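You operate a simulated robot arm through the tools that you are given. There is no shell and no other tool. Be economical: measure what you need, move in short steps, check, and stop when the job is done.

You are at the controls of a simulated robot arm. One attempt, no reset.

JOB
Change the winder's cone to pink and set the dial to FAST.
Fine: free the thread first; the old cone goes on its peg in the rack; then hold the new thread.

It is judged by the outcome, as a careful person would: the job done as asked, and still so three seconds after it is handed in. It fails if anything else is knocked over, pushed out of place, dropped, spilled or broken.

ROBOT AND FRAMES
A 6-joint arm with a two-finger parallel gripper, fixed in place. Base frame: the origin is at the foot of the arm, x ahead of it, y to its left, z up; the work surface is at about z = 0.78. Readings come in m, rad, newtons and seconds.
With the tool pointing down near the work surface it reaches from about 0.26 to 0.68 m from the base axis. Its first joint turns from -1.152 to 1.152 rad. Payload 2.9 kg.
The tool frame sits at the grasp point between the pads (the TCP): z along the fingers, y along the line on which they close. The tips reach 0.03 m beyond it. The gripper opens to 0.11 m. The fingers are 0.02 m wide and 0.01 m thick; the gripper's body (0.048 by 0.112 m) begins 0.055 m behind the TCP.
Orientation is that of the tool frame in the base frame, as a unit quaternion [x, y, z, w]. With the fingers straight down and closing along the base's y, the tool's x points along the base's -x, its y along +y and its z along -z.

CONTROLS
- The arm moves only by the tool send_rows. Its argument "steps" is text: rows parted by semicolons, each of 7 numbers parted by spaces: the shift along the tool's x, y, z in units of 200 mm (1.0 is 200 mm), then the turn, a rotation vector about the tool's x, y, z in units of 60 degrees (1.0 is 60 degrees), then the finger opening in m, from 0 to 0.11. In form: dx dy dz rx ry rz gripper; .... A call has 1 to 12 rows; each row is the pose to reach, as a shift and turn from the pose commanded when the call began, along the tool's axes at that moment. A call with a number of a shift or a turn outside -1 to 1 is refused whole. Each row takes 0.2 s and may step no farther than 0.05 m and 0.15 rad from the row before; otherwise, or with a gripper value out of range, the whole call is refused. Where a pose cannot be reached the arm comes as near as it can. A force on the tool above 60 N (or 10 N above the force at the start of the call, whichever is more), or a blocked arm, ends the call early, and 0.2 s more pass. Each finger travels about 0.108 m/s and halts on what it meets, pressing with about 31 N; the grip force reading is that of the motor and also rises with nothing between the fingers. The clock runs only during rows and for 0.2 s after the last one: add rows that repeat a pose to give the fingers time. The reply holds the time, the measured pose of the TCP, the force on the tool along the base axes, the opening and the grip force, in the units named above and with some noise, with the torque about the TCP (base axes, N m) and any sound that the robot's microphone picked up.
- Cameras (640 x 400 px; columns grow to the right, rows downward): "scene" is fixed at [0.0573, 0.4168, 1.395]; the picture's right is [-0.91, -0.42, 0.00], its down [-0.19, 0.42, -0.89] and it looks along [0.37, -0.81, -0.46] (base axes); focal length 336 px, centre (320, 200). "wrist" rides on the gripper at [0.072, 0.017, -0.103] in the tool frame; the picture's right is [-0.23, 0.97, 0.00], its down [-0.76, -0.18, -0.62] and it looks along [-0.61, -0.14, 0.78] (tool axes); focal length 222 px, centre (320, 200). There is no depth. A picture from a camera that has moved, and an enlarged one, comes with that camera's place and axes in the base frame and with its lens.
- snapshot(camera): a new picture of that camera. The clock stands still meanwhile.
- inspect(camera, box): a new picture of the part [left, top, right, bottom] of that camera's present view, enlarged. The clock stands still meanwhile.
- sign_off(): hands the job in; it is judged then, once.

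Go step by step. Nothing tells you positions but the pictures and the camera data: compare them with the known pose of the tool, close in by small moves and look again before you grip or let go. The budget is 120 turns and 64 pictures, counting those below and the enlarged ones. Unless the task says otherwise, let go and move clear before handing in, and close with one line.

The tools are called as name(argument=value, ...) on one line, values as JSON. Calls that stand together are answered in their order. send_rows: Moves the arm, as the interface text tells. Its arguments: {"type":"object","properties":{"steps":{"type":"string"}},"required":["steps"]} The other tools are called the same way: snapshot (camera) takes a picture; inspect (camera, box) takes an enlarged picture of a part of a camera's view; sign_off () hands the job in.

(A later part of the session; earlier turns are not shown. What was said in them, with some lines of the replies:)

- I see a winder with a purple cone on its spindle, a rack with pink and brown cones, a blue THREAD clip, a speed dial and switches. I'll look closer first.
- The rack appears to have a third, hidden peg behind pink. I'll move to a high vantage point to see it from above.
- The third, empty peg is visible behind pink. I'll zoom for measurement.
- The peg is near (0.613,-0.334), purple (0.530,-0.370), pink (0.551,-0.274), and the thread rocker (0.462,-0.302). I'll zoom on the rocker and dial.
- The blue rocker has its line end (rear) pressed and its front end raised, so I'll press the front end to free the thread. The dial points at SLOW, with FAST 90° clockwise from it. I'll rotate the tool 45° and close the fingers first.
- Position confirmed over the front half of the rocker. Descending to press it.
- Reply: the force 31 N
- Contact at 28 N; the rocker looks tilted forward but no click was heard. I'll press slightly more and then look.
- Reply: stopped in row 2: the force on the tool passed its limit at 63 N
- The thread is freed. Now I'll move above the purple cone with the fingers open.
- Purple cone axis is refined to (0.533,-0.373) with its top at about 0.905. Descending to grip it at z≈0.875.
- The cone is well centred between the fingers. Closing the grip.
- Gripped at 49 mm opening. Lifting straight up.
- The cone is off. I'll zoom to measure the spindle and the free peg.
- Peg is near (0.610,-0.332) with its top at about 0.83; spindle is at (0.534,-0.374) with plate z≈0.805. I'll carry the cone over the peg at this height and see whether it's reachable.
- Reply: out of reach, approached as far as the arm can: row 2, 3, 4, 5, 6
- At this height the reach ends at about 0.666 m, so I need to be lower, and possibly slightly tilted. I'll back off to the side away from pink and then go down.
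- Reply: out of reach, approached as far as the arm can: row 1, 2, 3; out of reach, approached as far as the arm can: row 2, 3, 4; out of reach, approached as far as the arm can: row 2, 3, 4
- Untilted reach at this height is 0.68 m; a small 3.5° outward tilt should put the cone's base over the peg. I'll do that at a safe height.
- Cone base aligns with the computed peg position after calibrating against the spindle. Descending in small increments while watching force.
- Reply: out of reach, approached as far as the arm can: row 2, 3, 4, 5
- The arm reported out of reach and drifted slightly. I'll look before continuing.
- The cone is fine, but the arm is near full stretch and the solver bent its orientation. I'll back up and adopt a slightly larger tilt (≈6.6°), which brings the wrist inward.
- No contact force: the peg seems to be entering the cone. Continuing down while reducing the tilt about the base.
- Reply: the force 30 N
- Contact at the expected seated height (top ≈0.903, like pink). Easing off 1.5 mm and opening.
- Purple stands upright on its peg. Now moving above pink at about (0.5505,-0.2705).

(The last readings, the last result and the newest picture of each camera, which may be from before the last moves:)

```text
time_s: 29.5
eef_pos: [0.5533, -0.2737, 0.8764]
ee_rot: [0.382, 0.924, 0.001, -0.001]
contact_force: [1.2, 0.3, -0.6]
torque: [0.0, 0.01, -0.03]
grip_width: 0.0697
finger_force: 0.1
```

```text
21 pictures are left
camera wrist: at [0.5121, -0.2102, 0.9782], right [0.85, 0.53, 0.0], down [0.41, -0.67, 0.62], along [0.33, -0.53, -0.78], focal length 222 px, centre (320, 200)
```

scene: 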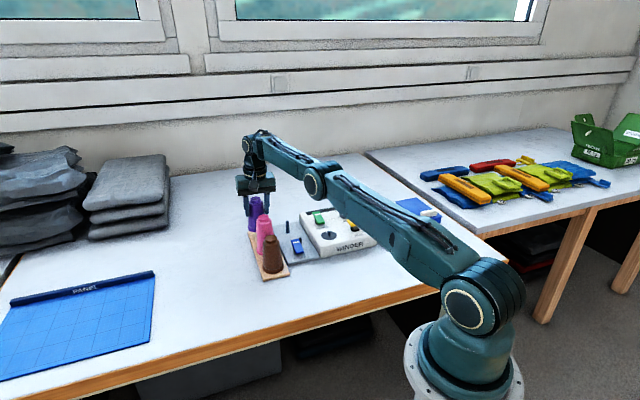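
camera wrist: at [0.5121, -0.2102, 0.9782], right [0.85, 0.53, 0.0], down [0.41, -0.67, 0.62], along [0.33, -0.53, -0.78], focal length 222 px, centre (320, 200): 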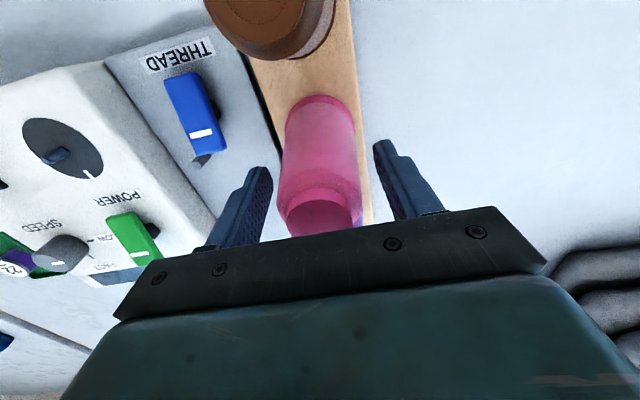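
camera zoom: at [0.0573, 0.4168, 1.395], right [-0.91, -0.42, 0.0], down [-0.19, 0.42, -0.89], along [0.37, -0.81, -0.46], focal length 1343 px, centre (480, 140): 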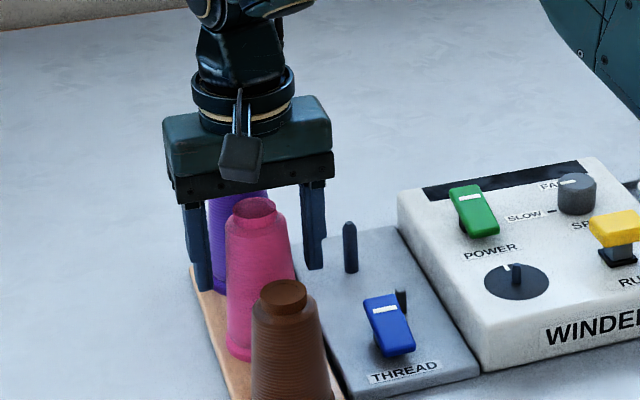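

Pink is centred between the fingers. Gripping and lifting.

send_rows(steps="0 0 0 0 0 0 0.05; 0 0 0 0 0 0 0.03; 0 0 0 0 0 0 0.02; 0 0 0 0 0 0 0.01; 0 0 0 0 0 0 0.01")

send_rows(steps="0 0 -0.05 0 0 0 0.01; 0 0 -0.12 0 0 0 0.01; 0 0 -0.2 0 0 0 0.01; 0 0 -0.3 0 0 0 0.01; 0 0 -0.4 0 0 0 0.01; 0 0 -0.5 0 0 0 0.01; 0 0 -0.6 0 0 0 0.01; 0 0 -0.68 0 0 0 0.01; 0 0 -0.68 0 0 0 0.01")

inspect(camera="wrist", box=[200, 40, 440, 190])

inspect(camera="scene", box=[200, 140, 360, 240])

```text
time_s: 30.7
eef_pos: [0.5524, -0.274, 0.8759]
ee_rot: [0.382, 0.924, 0.001, -0.001]
contact_force: [0.4, -0.5, 0.4]
torque: [-0.03, 0.02, 0.0]
grip_width: 0.05
finger_force: 30.8
```

```text
time_s: 32.7
eef_pos: [0.5524, -0.2744, 1.011]
ee_rot: [0.382, 0.924, 0.002, -0.002]
contact_force: [0.3, 0.5, -0.9]
torque: [0.01, 0.0, -0.01]
grip_width: 0.0499
finger_force: 31.0
```

```text
2.67 times, centred on (320, 115) of wrist
camera zoom: at [0.5133, -0.2117, 1.1135], right [0.85, 0.53, 0.0], down [0.41, -0.67, 0.62], along [0.33, -0.53, -0.79], focal length 592 px, centre (320, 427)
```

zoom: 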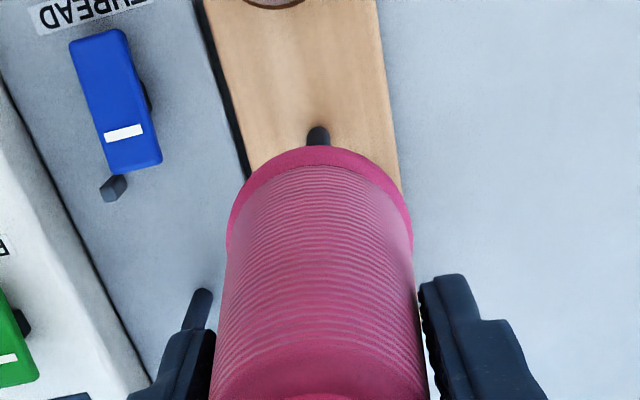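

```text
4.00 times, centred on (280, 190) of scene
camera zoom: at [0.0573, 0.4168, 1.395], right [-0.91, -0.42, 0.0], down [-0.19, 0.42, -0.89], along [0.37, -0.81, -0.46], focal length 1343 px, centre (480, 240)
```

zoom: 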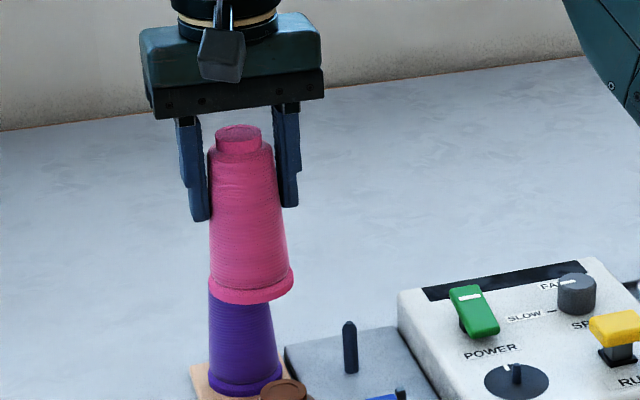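

Pink is off its peg. Carrying it above the spindle at (0.5345,-0.3755).

send_rows(steps="0 -0.1 0 0 0 0 0.01; -0.06 -0.21 0 0 0 0 0.01; -0.14 -0.3 0 0 0 0 0.01; -0.22 -0.38 0 0 0 0 0.01; -0.305 -0.42 0 0 0 0 0.01; -0.305 -0.42 0 0 0 0 0.01")

send_rows(steps="0 0 0.1 0 0 0 0.01; 0 0 0.2 0 0 0 0.01; 0 0 0.3 0 0 0 0.01; 0 0 0.35 0 0 0 0.01; 0 0 0.35 0 0 0 0.01")

inspect(camera="scene", box=[240, 165, 336, 225])

inspect(camera="wrist", box=[200, 40, 440, 190])

```text
time_s: 34.1
eef_pos: [0.5356, -0.3777, 1.0108]
ee_rot: [0.383, 0.924, 0.0, -0.002]
contact_force: [-1.0, 0.6, -2.2]
torque: [-0.05, -0.02, 0.0]
grip_width: 0.05
finger_force: 30.9
```

```text
time_s: 35.3
eef_pos: [0.5354, -0.3758, 0.9408]
ee_rot: [0.382, 0.924, 0.002, -0.002]
contact_force: [0.9, -0.3, -1.8]
torque: [0.0, 0.03, -0.02]
grip_width: 0.0502
finger_force: 30.8
```

```text
6.67 times, centred on (288, 195) of scene
camera zoom: at [0.0573, 0.4168, 1.395], right [-0.91, -0.42, 0.0], down [-0.19, 0.42, -0.89], along [0.37, -0.81, -0.46], focal length 2239 px, centre (533, 233)
```

zoom: 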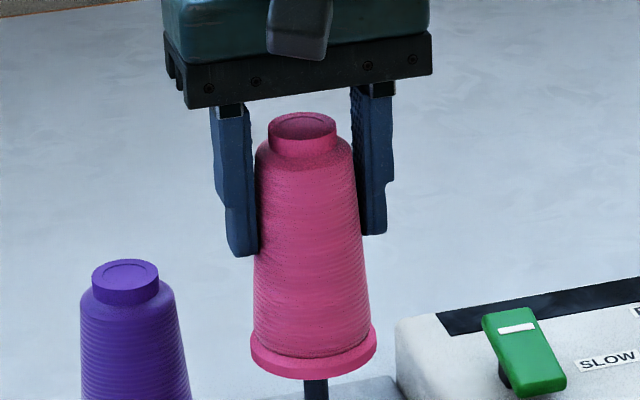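

```text
2.67 times, centred on (320, 115) of wrist
camera zoom: at [0.4959, -0.3135, 1.0427], right [0.85, 0.53, 0.0], down [0.41, -0.67, 0.62], along [0.33, -0.53, -0.79], focal length 592 px, centre (320, 427)
```

zoom: 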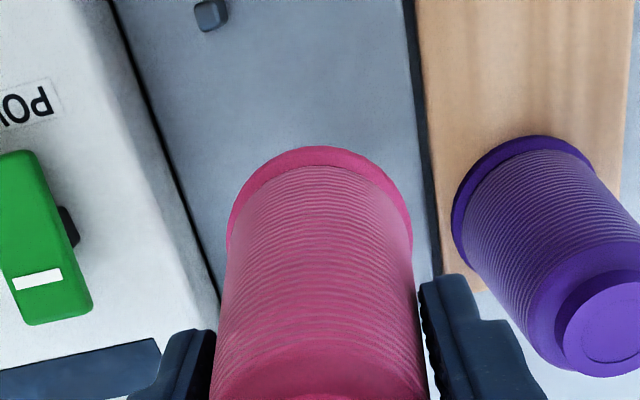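

Laterally aligned within ~1 mm in the scene view. Descending onto the spindle.

send_rows(steps="0 0 0.04 0 0 0 0.01; 0 0 0.08 0 0 0 0.01; 0 0 0.11 0 0 0 0.01; 0 0 0.14 0 0 0 0.01")

```text
time_s: 36.3
eef_pos: [0.536, -0.3758, 0.9115]
ee_rot: [0.382, 0.924, 0.002, -0.002]
contact_force: [0.4, 0.0, -1.5]
torque: [0.03, -0.01, -0.01]
grip_width: 0.05
finger_force: 30.9
```

send_rows(steps="0 0 0.04 0 0 0 0.01; 0 0 0.08 0 0 0 0.01; 0 0 0.11 0 0 0 0.01; 0 0 0.13 0 0 0 0.01")

```text
time_s: 37.3
eef_pos: [0.536, -0.3774, 0.8864]
ee_rot: [0.382, 0.924, 0.002, -0.002]
contact_force: [-1.0, -0.5, -1.9]
torque: [-0.01, -0.01, 0.0]
grip_width: 0.0502
finger_force: 31.0
```

send_rows(steps="0 0 0.01 0 0 0 0.01; 0 0 0.02 0 0 0 0.01; 0 0 0.03 0 0 0 0.01")

inspect(camera="scene", box=[240, 180, 336, 240])

```text
time_s: 38.1
eef_pos: [0.5357, -0.3774, 0.8803]
ee_rot: [0.383, 0.924, 0.002, -0.001]
contact_force: [-0.6, 0.7, -0.9]
torque: [0.01, 0.0, 0.02]
grip_width: 0.0501
finger_force: 30.9
```

```text
6.67 times, centred on (288, 210) of scene
camera zoom: at [0.0573, 0.4168, 1.395], right [-0.91, -0.42, 0.0], down [-0.19, 0.42, -0.89], along [0.37, -0.81, -0.46], focal length 2239 px, centre (533, 133)
```

zoom: 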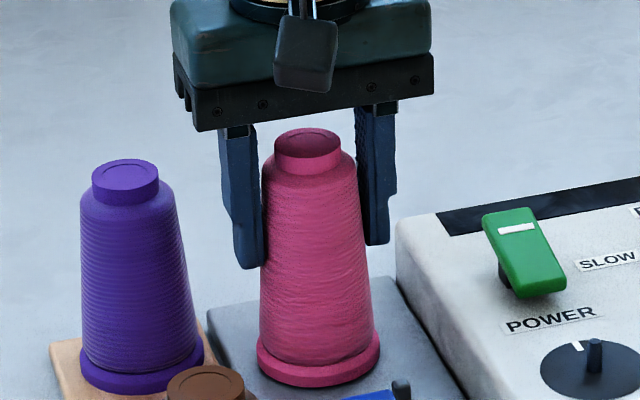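

send_rows(steps="0 0 0.01 0 0 0 0.01; 0 0 0.02 0 0 0 0.01")

```text
time_s: 38.7
eef_pos: [0.5372, -0.3761, 0.8776]
ee_rot: [0.382, 0.924, 0.002, -0.001]
contact_force: [-2.3, 3.2, 8.7]
torque: [0.3, 0.43, -0.03]
grip_width: 0.0501
finger_force: 30.9
```

Seated with light contact at the expected height. Releasing and rising.

send_rows(steps="0 0 0 0 0 0 0.03; 0 0 0 0 0 0 0.055; 0 0 0 0 0 0 0.07; 0 0 0 0 0 0 0.07")

send_rows(steps="0 0 -0.1 0 0 0 0.07; 0 0 -0.25 0 0 0 0.07; 0 0 -0.4 0 0 0 0.07; 0 0 -0.55 0 0 0 0.07; 0 0 -0.65 0 0 0 0.07")

inspect(camera="scene", box=[240, 175, 400, 275])

```text
time_s: 39.7
eef_pos: [0.5364, -0.3765, 0.8778]
ee_rot: [0.383, 0.924, 0.002, -0.002]
contact_force: [0.0, 0.0, 0.5]
torque: [-0.04, -0.05, 0.02]
grip_width: 0.07
finger_force: 0.1
```

```text
time_s: 40.9
eef_pos: [0.5362, -0.3784, 1.01]
ee_rot: [0.383, 0.924, 0.001, -0.002]
contact_force: [-0.4, 0.3, 0.0]
torque: [0.01, 0.01, 0.01]
grip_width: 0.0702
finger_force: 0.0
```

```text
4.00 times, centred on (320, 225) of scene
camera zoom: at [0.0573, 0.4168, 1.395], right [-0.91, -0.42, 0.0], down [-0.19, 0.42, -0.89], along [0.37, -0.81, -0.46], focal length 1343 px, centre (320, 100)
```

zoom: 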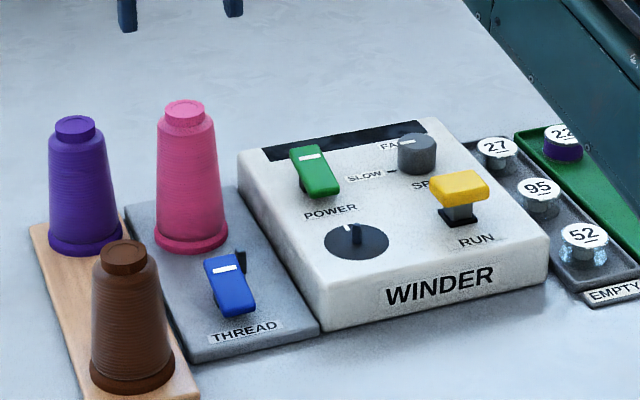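

Pink is on the winder and purple in the rack. Now I'll move above the rocker's line end to clamp the new thread.

send_rows(steps="0.15 0.006 0 0 0 0 0.04; 0.3 0.012 0 0 0 0 0.02; 0.444 0.018 0 0 0 0 0; 0.444 0.018 0.15 0 0 0 0; 0.444 0.018 0.3 0 0 0 0; 0.444 0.018 0.3 0 0 0 0")

inspect(camera="wrist", box=[200, 60, 440, 210])

inspect(camera="scene", box=[260, 185, 356, 245])

```text
time_s: 42.3
eef_pos: [0.4744, -0.3132, 0.9485]
ee_rot: [0.382, 0.924, 0.001, -0.001]
contact_force: [0.1, 0.2, 0.0]
torque: [0.0, 0.02, 0.01]
grip_width: 0.0001
finger_force: 31.0
```

```text
2.67 times, centred on (320, 135) of wrist
camera zoom: at [0.4349, -0.2493, 1.0501], right [0.85, 0.53, 0.0], down [0.41, -0.67, 0.62], along [0.33, -0.53, -0.78], focal length 592 px, centre (320, 373)
```

zoom: 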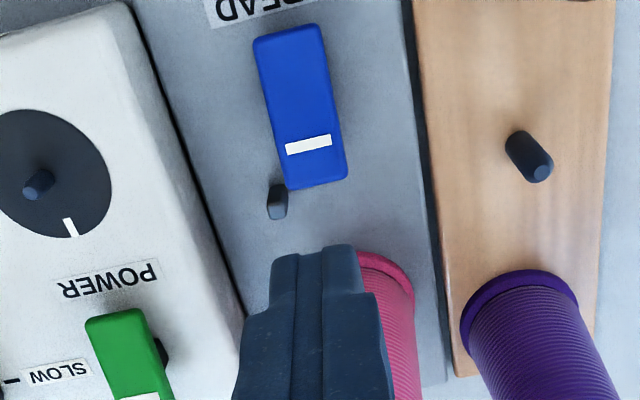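

```text
6.67 times, centred on (308, 215) of scene
camera zoom: at [0.0573, 0.4168, 1.395], right [-0.91, -0.42, 0.0], down [-0.19, 0.42, -0.89], along [0.37, -0.81, -0.46], focal length 2239 px, centre (400, 100)
```

zoom: 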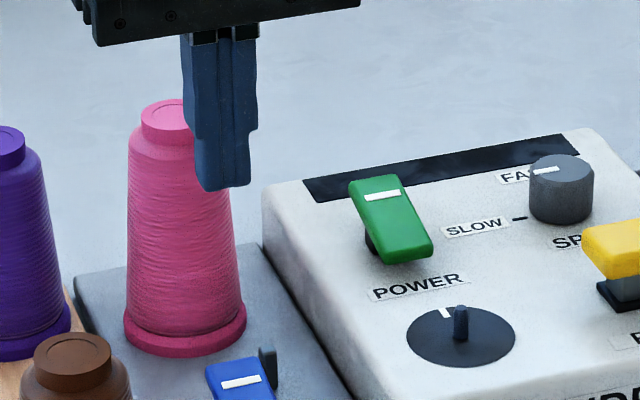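

Fingers are over the line end, clear of the guide post. Pressing down.

send_rows(steps="0 0 0.15 0 0 0 0; 0 0 0.3 0 0 0 0; 0 0 0.42 0 0 0 0; 0 0 0.47 0 0 0 0; 0 0 0.5 0 0 0 0; 0 0 0.52 0 0 0 0; 0 0 0.54 0 0 0 0; 0 0 0.55 0 0 0 0")

inspect(camera="scene", box=[260, 185, 356, 245])

```text
time_s: 44.1
eef_pos: [0.4778, -0.3127, 0.8422]
ee_rot: [0.383, 0.924, 0.0, 0.003]
contact_force: [-9.4, -1.1, 43.4]
torque: [0.25, 0.51, 0.06]
grip_width: 0.0
finger_force: 30.7
```

```text
6.67 times, centred on (308, 215) of scene
camera zoom: at [0.0564, 0.4172, 1.3949], right [-0.91, -0.42, 0.0], down [-0.19, 0.42, -0.89], along [0.37, -0.81, -0.46], focal length 2239 px, centre (400, 100)
```

zoom: 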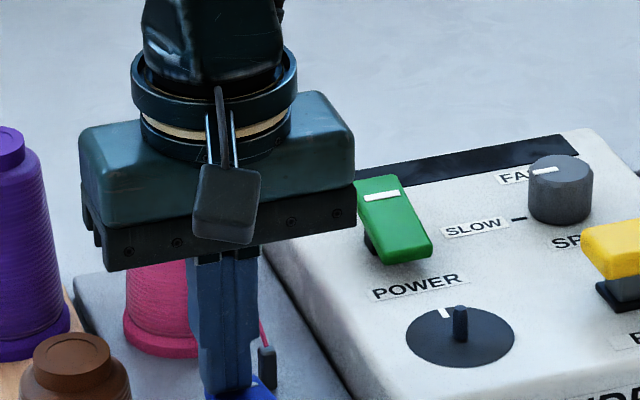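

A pink thread now runs to the guide. Rising, then moving over the dial while turning back to yaw 0.

send_rows(steps="0 0 -0.15 0 0 0 0; 0 0 -0.35 0 0 0 0; 0 0 -0.55 0 0 0 0; 0 0 -0.75 0 0 0 0; 0 0 -0.8 0 0 0 0")

send_rows(steps="-0.05 -0.15 0 0 0 -0.125 0.02; -0.1 -0.3 0 0 0 -0.25 0.04; -0.16 -0.46 0 0 0 -0.375 0.06; -0.21 -0.62 0 0 0 -0.5 0.07; -0.26 -0.78 0 0 0 -0.625 0.07; -0.31 -0.923 0 0 0 -0.75 0.07; -0.31 -0.923 0 0 0 -0.75 0.07")

snapshot(camera="wrist")

inspect(camera="scene", box=[240, 175, 400, 275])

```text
time_s: 45.3
eef_pos: [0.478, -0.313, 0.9972]
ee_rot: [0.381, 0.924, 0.002, -0.002]
contact_force: [0.0, 0.8, 0.7]
torque: [0.02, 0.01, -0.06]
grip_width: 0.0
finger_force: 31.1
```

```text
time_s: 46.9
eef_pos: [0.3894, -0.4859, 0.9975]
ee_rot: [-0.001, 1.0, 0.002, -0.001]
contact_force: [0.0, -0.1, 0.6]
torque: [-0.02, 0.02, -0.04]
grip_width: 0.0703
finger_force: 0.1
```

```text
11 pictures are left
camera wrist: at [0.3162, -0.4695, 1.1004], right [0.22, 0.97, 0.0], down [0.76, -0.18, 0.62], along [0.61, -0.14, -0.78], focal length 222 px, centre (320, 200)
```

wrist: 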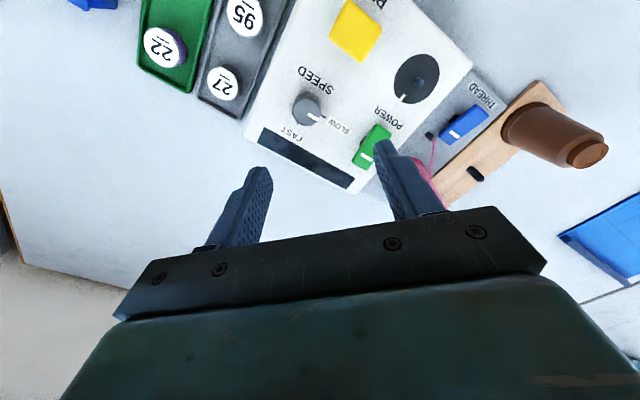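

```text
4.00 times, centred on (320, 225) of scene
camera zoom: at [0.0573, 0.4168, 1.395], right [-0.91, -0.42, 0.0], down [-0.19, 0.42, -0.89], along [0.37, -0.81, -0.46], focal length 1343 px, centre (320, 100)
```

zoom: 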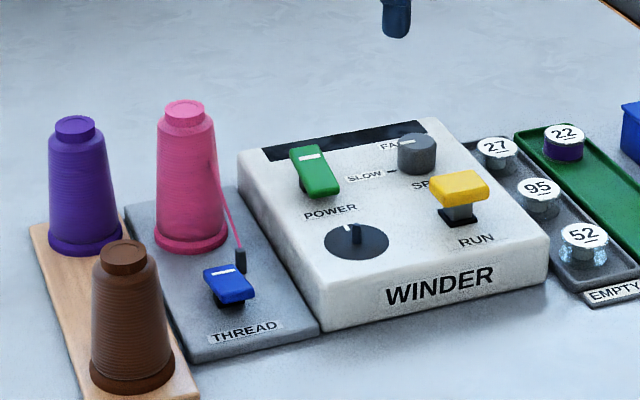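

Thread is held (pink, to the post). Now measuring the dial closely.

inspect(camera="wrist", box=[240, 50, 400, 150])

```text
4.00 times, centred on (320, 100) of wrist
camera zoom: at [0.3162, -0.4695, 1.1004], right [0.22, 0.97, 0.0], down [0.76, -0.18, 0.62], along [0.61, -0.14, -0.78], focal length 888 px, centre (320, 600)
```

zoom: 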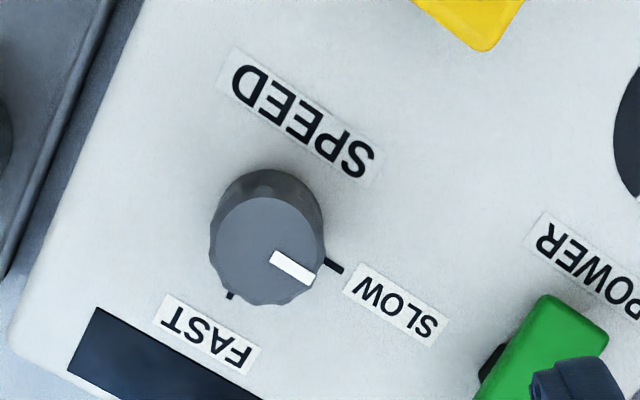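

Dial is near (0.388,-0.502), top z≈0.85, diameter ≈32 mm. Descending to just above it and checking.

send_rows(steps="0.007 -0.079 0.15 0 0 0 0.06; 0.007 -0.079 0.3 0 0 0 0.055; 0.007 -0.079 0.44 0 0 0 0.055; 0.007 -0.079 0.52 0 0 0 0.055; 0.007 -0.079 0.52 0 0 0 0.055")

inspect(camera="wrist", box=[200, 60, 440, 210])

inspect(camera="scene", box=[300, 185, 396, 245])

```text
time_s: 48.1
eef_pos: [0.3871, -0.5016, 0.8946]
ee_rot: [0.0, 1.0, 0.002, -0.001]
contact_force: [0.7, 0.3, -0.2]
torque: [0.0, 0.02, -0.02]
grip_width: 0.055
finger_force: 0.0
```

```text
2.67 times, centred on (320, 135) of wrist
camera zoom: at [0.3139, -0.485, 0.9958], right [0.23, 0.97, 0.0], down [0.76, -0.18, 0.62], along [0.61, -0.14, -0.78], focal length 592 px, centre (320, 373)
```

zoom: 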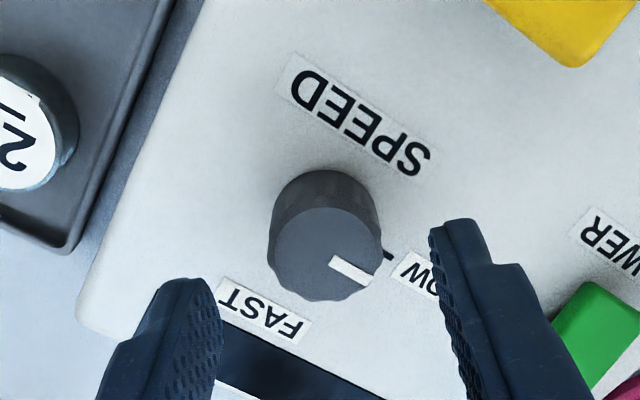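

```text
6.67 times, centred on (348, 215) of scene
camera zoom: at [0.0573, 0.4168, 1.395], right [-0.91, -0.42, 0.0], down [-0.19, 0.42, -0.89], along [0.37, -0.81, -0.46], focal length 2239 px, centre (133, 100)
```

zoom: 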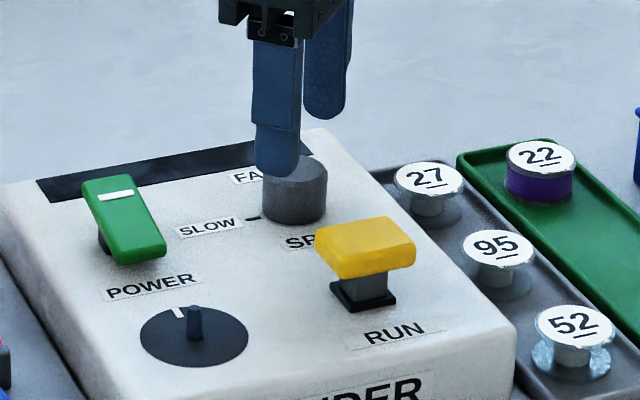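

Aligned within ~2 mm. Descending around the knob and gripping.

send_rows(steps="0.003 0 0.05 0 0 0 0.055; 0.003 0 0.1 0 0 0 0.055; 0.003 0 0.135 0 0 0 0.055; 0.003 0 0.135 0 0 0 0.045; 0.003 0 0.135 0 0 0 0.035; 0.003 0 0.135 0 0 0 0.025; 0.003 0 0.135 0 0 0 0.025")

```text
time_s: 49.7
eef_pos: [0.387, -0.5005, 0.8653]
ee_rot: [-0.001, 1.0, 0.003, 0.0]
contact_force: [-1.3, 6.6, 0.3]
torque: [-0.12, 0.34, 0.03]
grip_width: 0.0305
finger_force: 45.1
```

Gripped at 30.5 mm. Turning 45° clockwise.

send_rows(steps="0 0.004 0 0 0 0.125 0.025; 0 0.004 0 0 0 0.25 0.025; 0 0.004 0 0 0 0.375 0.025; 0 0.004 0 0 0 0.5 0.025; 0 0.004 0 0 0 0.625 0.025; 0 0.004 0 0 0 0.75 0.025; 0 0.004 0 0 0 0.75 0.025")

```text
time_s: 51.3
eef_pos: [0.388, -0.5005, 0.8649]
ee_rot: [0.382, 0.924, 0.002, -0.002]
contact_force: [10.8, 8.5, -10.4]
torque: [-0.32, -0.57, -0.01]
grip_width: 0.0308
finger_force: 45.3
```

send_rows(steps="0 0 0 0 0 0.125 0.025; 0 0 0 0 0 0.25 0.025; 0 0 0 0 0 0.375 0.025; 0 0 0 0 0 0.5 0.025; 0 0 0 0 0 0.625 0.025; 0 0 0 0 0 0.75 0.025; 0 0 0 0 0 0.75 0.025")

inspect(camera="wrist", box=[200, 100, 440, 250])

```text
time_s: 52.9
eef_pos: [0.3897, -0.5003, 0.8658]
ee_rot: [0.706, 0.708, 0.002, -0.002]
contact_force: [17.8, 11.1, -8.4]
torque: [1.08, -0.41, 0.03]
grip_width: 0.0306
finger_force: 44.8
```

```text
2.67 times, centred on (320, 175) of wrist
camera zoom: at [0.4049, -0.4268, 0.9676], right [0.97, -0.22, 0.0], down [-0.17, -0.77, 0.62], along [-0.14, -0.6, -0.79], focal length 592 px, centre (320, 267)
```

zoom: 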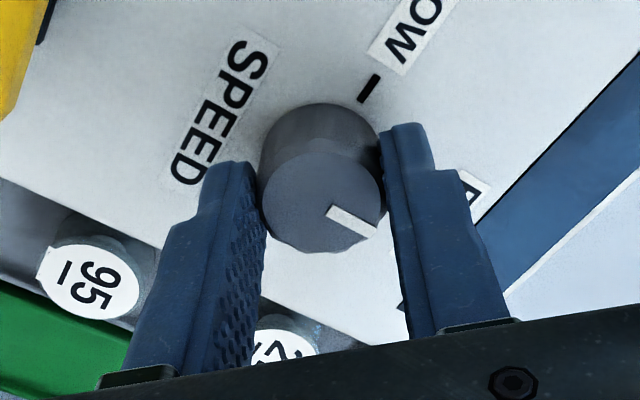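

The dial rotated with the gripper by the full 90°. Releasing, rising, and checking.

send_rows(steps="0 0 0 0 0 0 0.04; 0 0 0 0 0 0 0.055; 0 0 0 0 0 0 0.055; 0 0 -0.1 0 0 0 0.055; 0 0 -0.25 0 0 0 0.055; 0 0 -0.45 0 0 0 0.055; 0 0 -0.65 0 0 0 0.055; 0 0 -0.65 0 0 0 0.055")

inspect(camera="wrist", box=[240, 50, 400, 150])

inspect(camera="scene", box=[240, 175, 400, 275])

```text
time_s: 54.7
eef_pos: [0.3875, -0.4994, 0.9963]
ee_rot: [0.707, 0.707, 0.002, -0.002]
contact_force: [-0.5, -0.5, 0.0]
torque: [-0.01, -0.01, -0.03]
grip_width: 0.055
finger_force: 0.0
```

```text
4.00 times, centred on (320, 100) of wrist
camera zoom: at [0.4042, -0.4276, 1.0985], right [0.97, -0.23, 0.0], down [-0.18, -0.76, 0.62], along [-0.14, -0.6, -0.78], focal length 888 px, centre (320, 600)
```

zoom: 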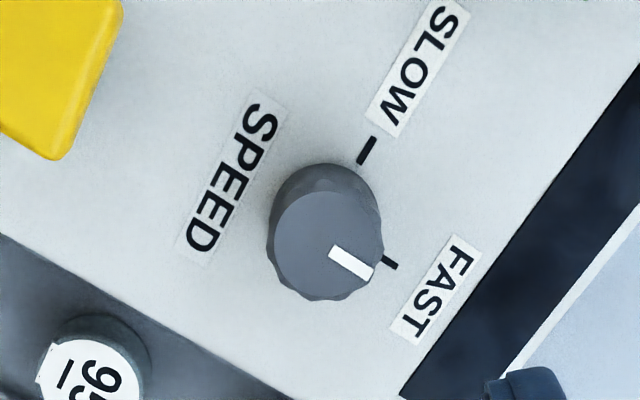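

```text
4.00 times, centred on (320, 225) of scene
camera zoom: at [0.0573, 0.4168, 1.395], right [-0.91, -0.42, 0.0], down [-0.19, 0.42, -0.89], along [0.37, -0.81, -0.46], focal length 1343 px, centre (320, 100)
```

zoom: 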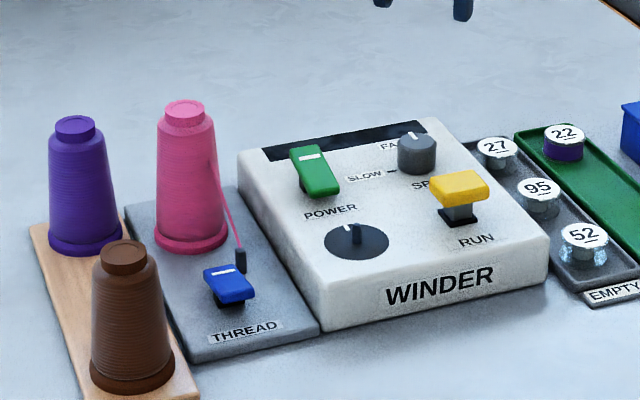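

The pink cone is on the winder with its thread held, and purple is on its own peg. The dial points at FAST, nothing else looks disturbed, and the arm is clear.

sign_off()

```text
The job is handed in.
```

The winder now has the pink cone on it with its thread held, the purple cone is on its peg in the rack, and the dial is set to FAST.
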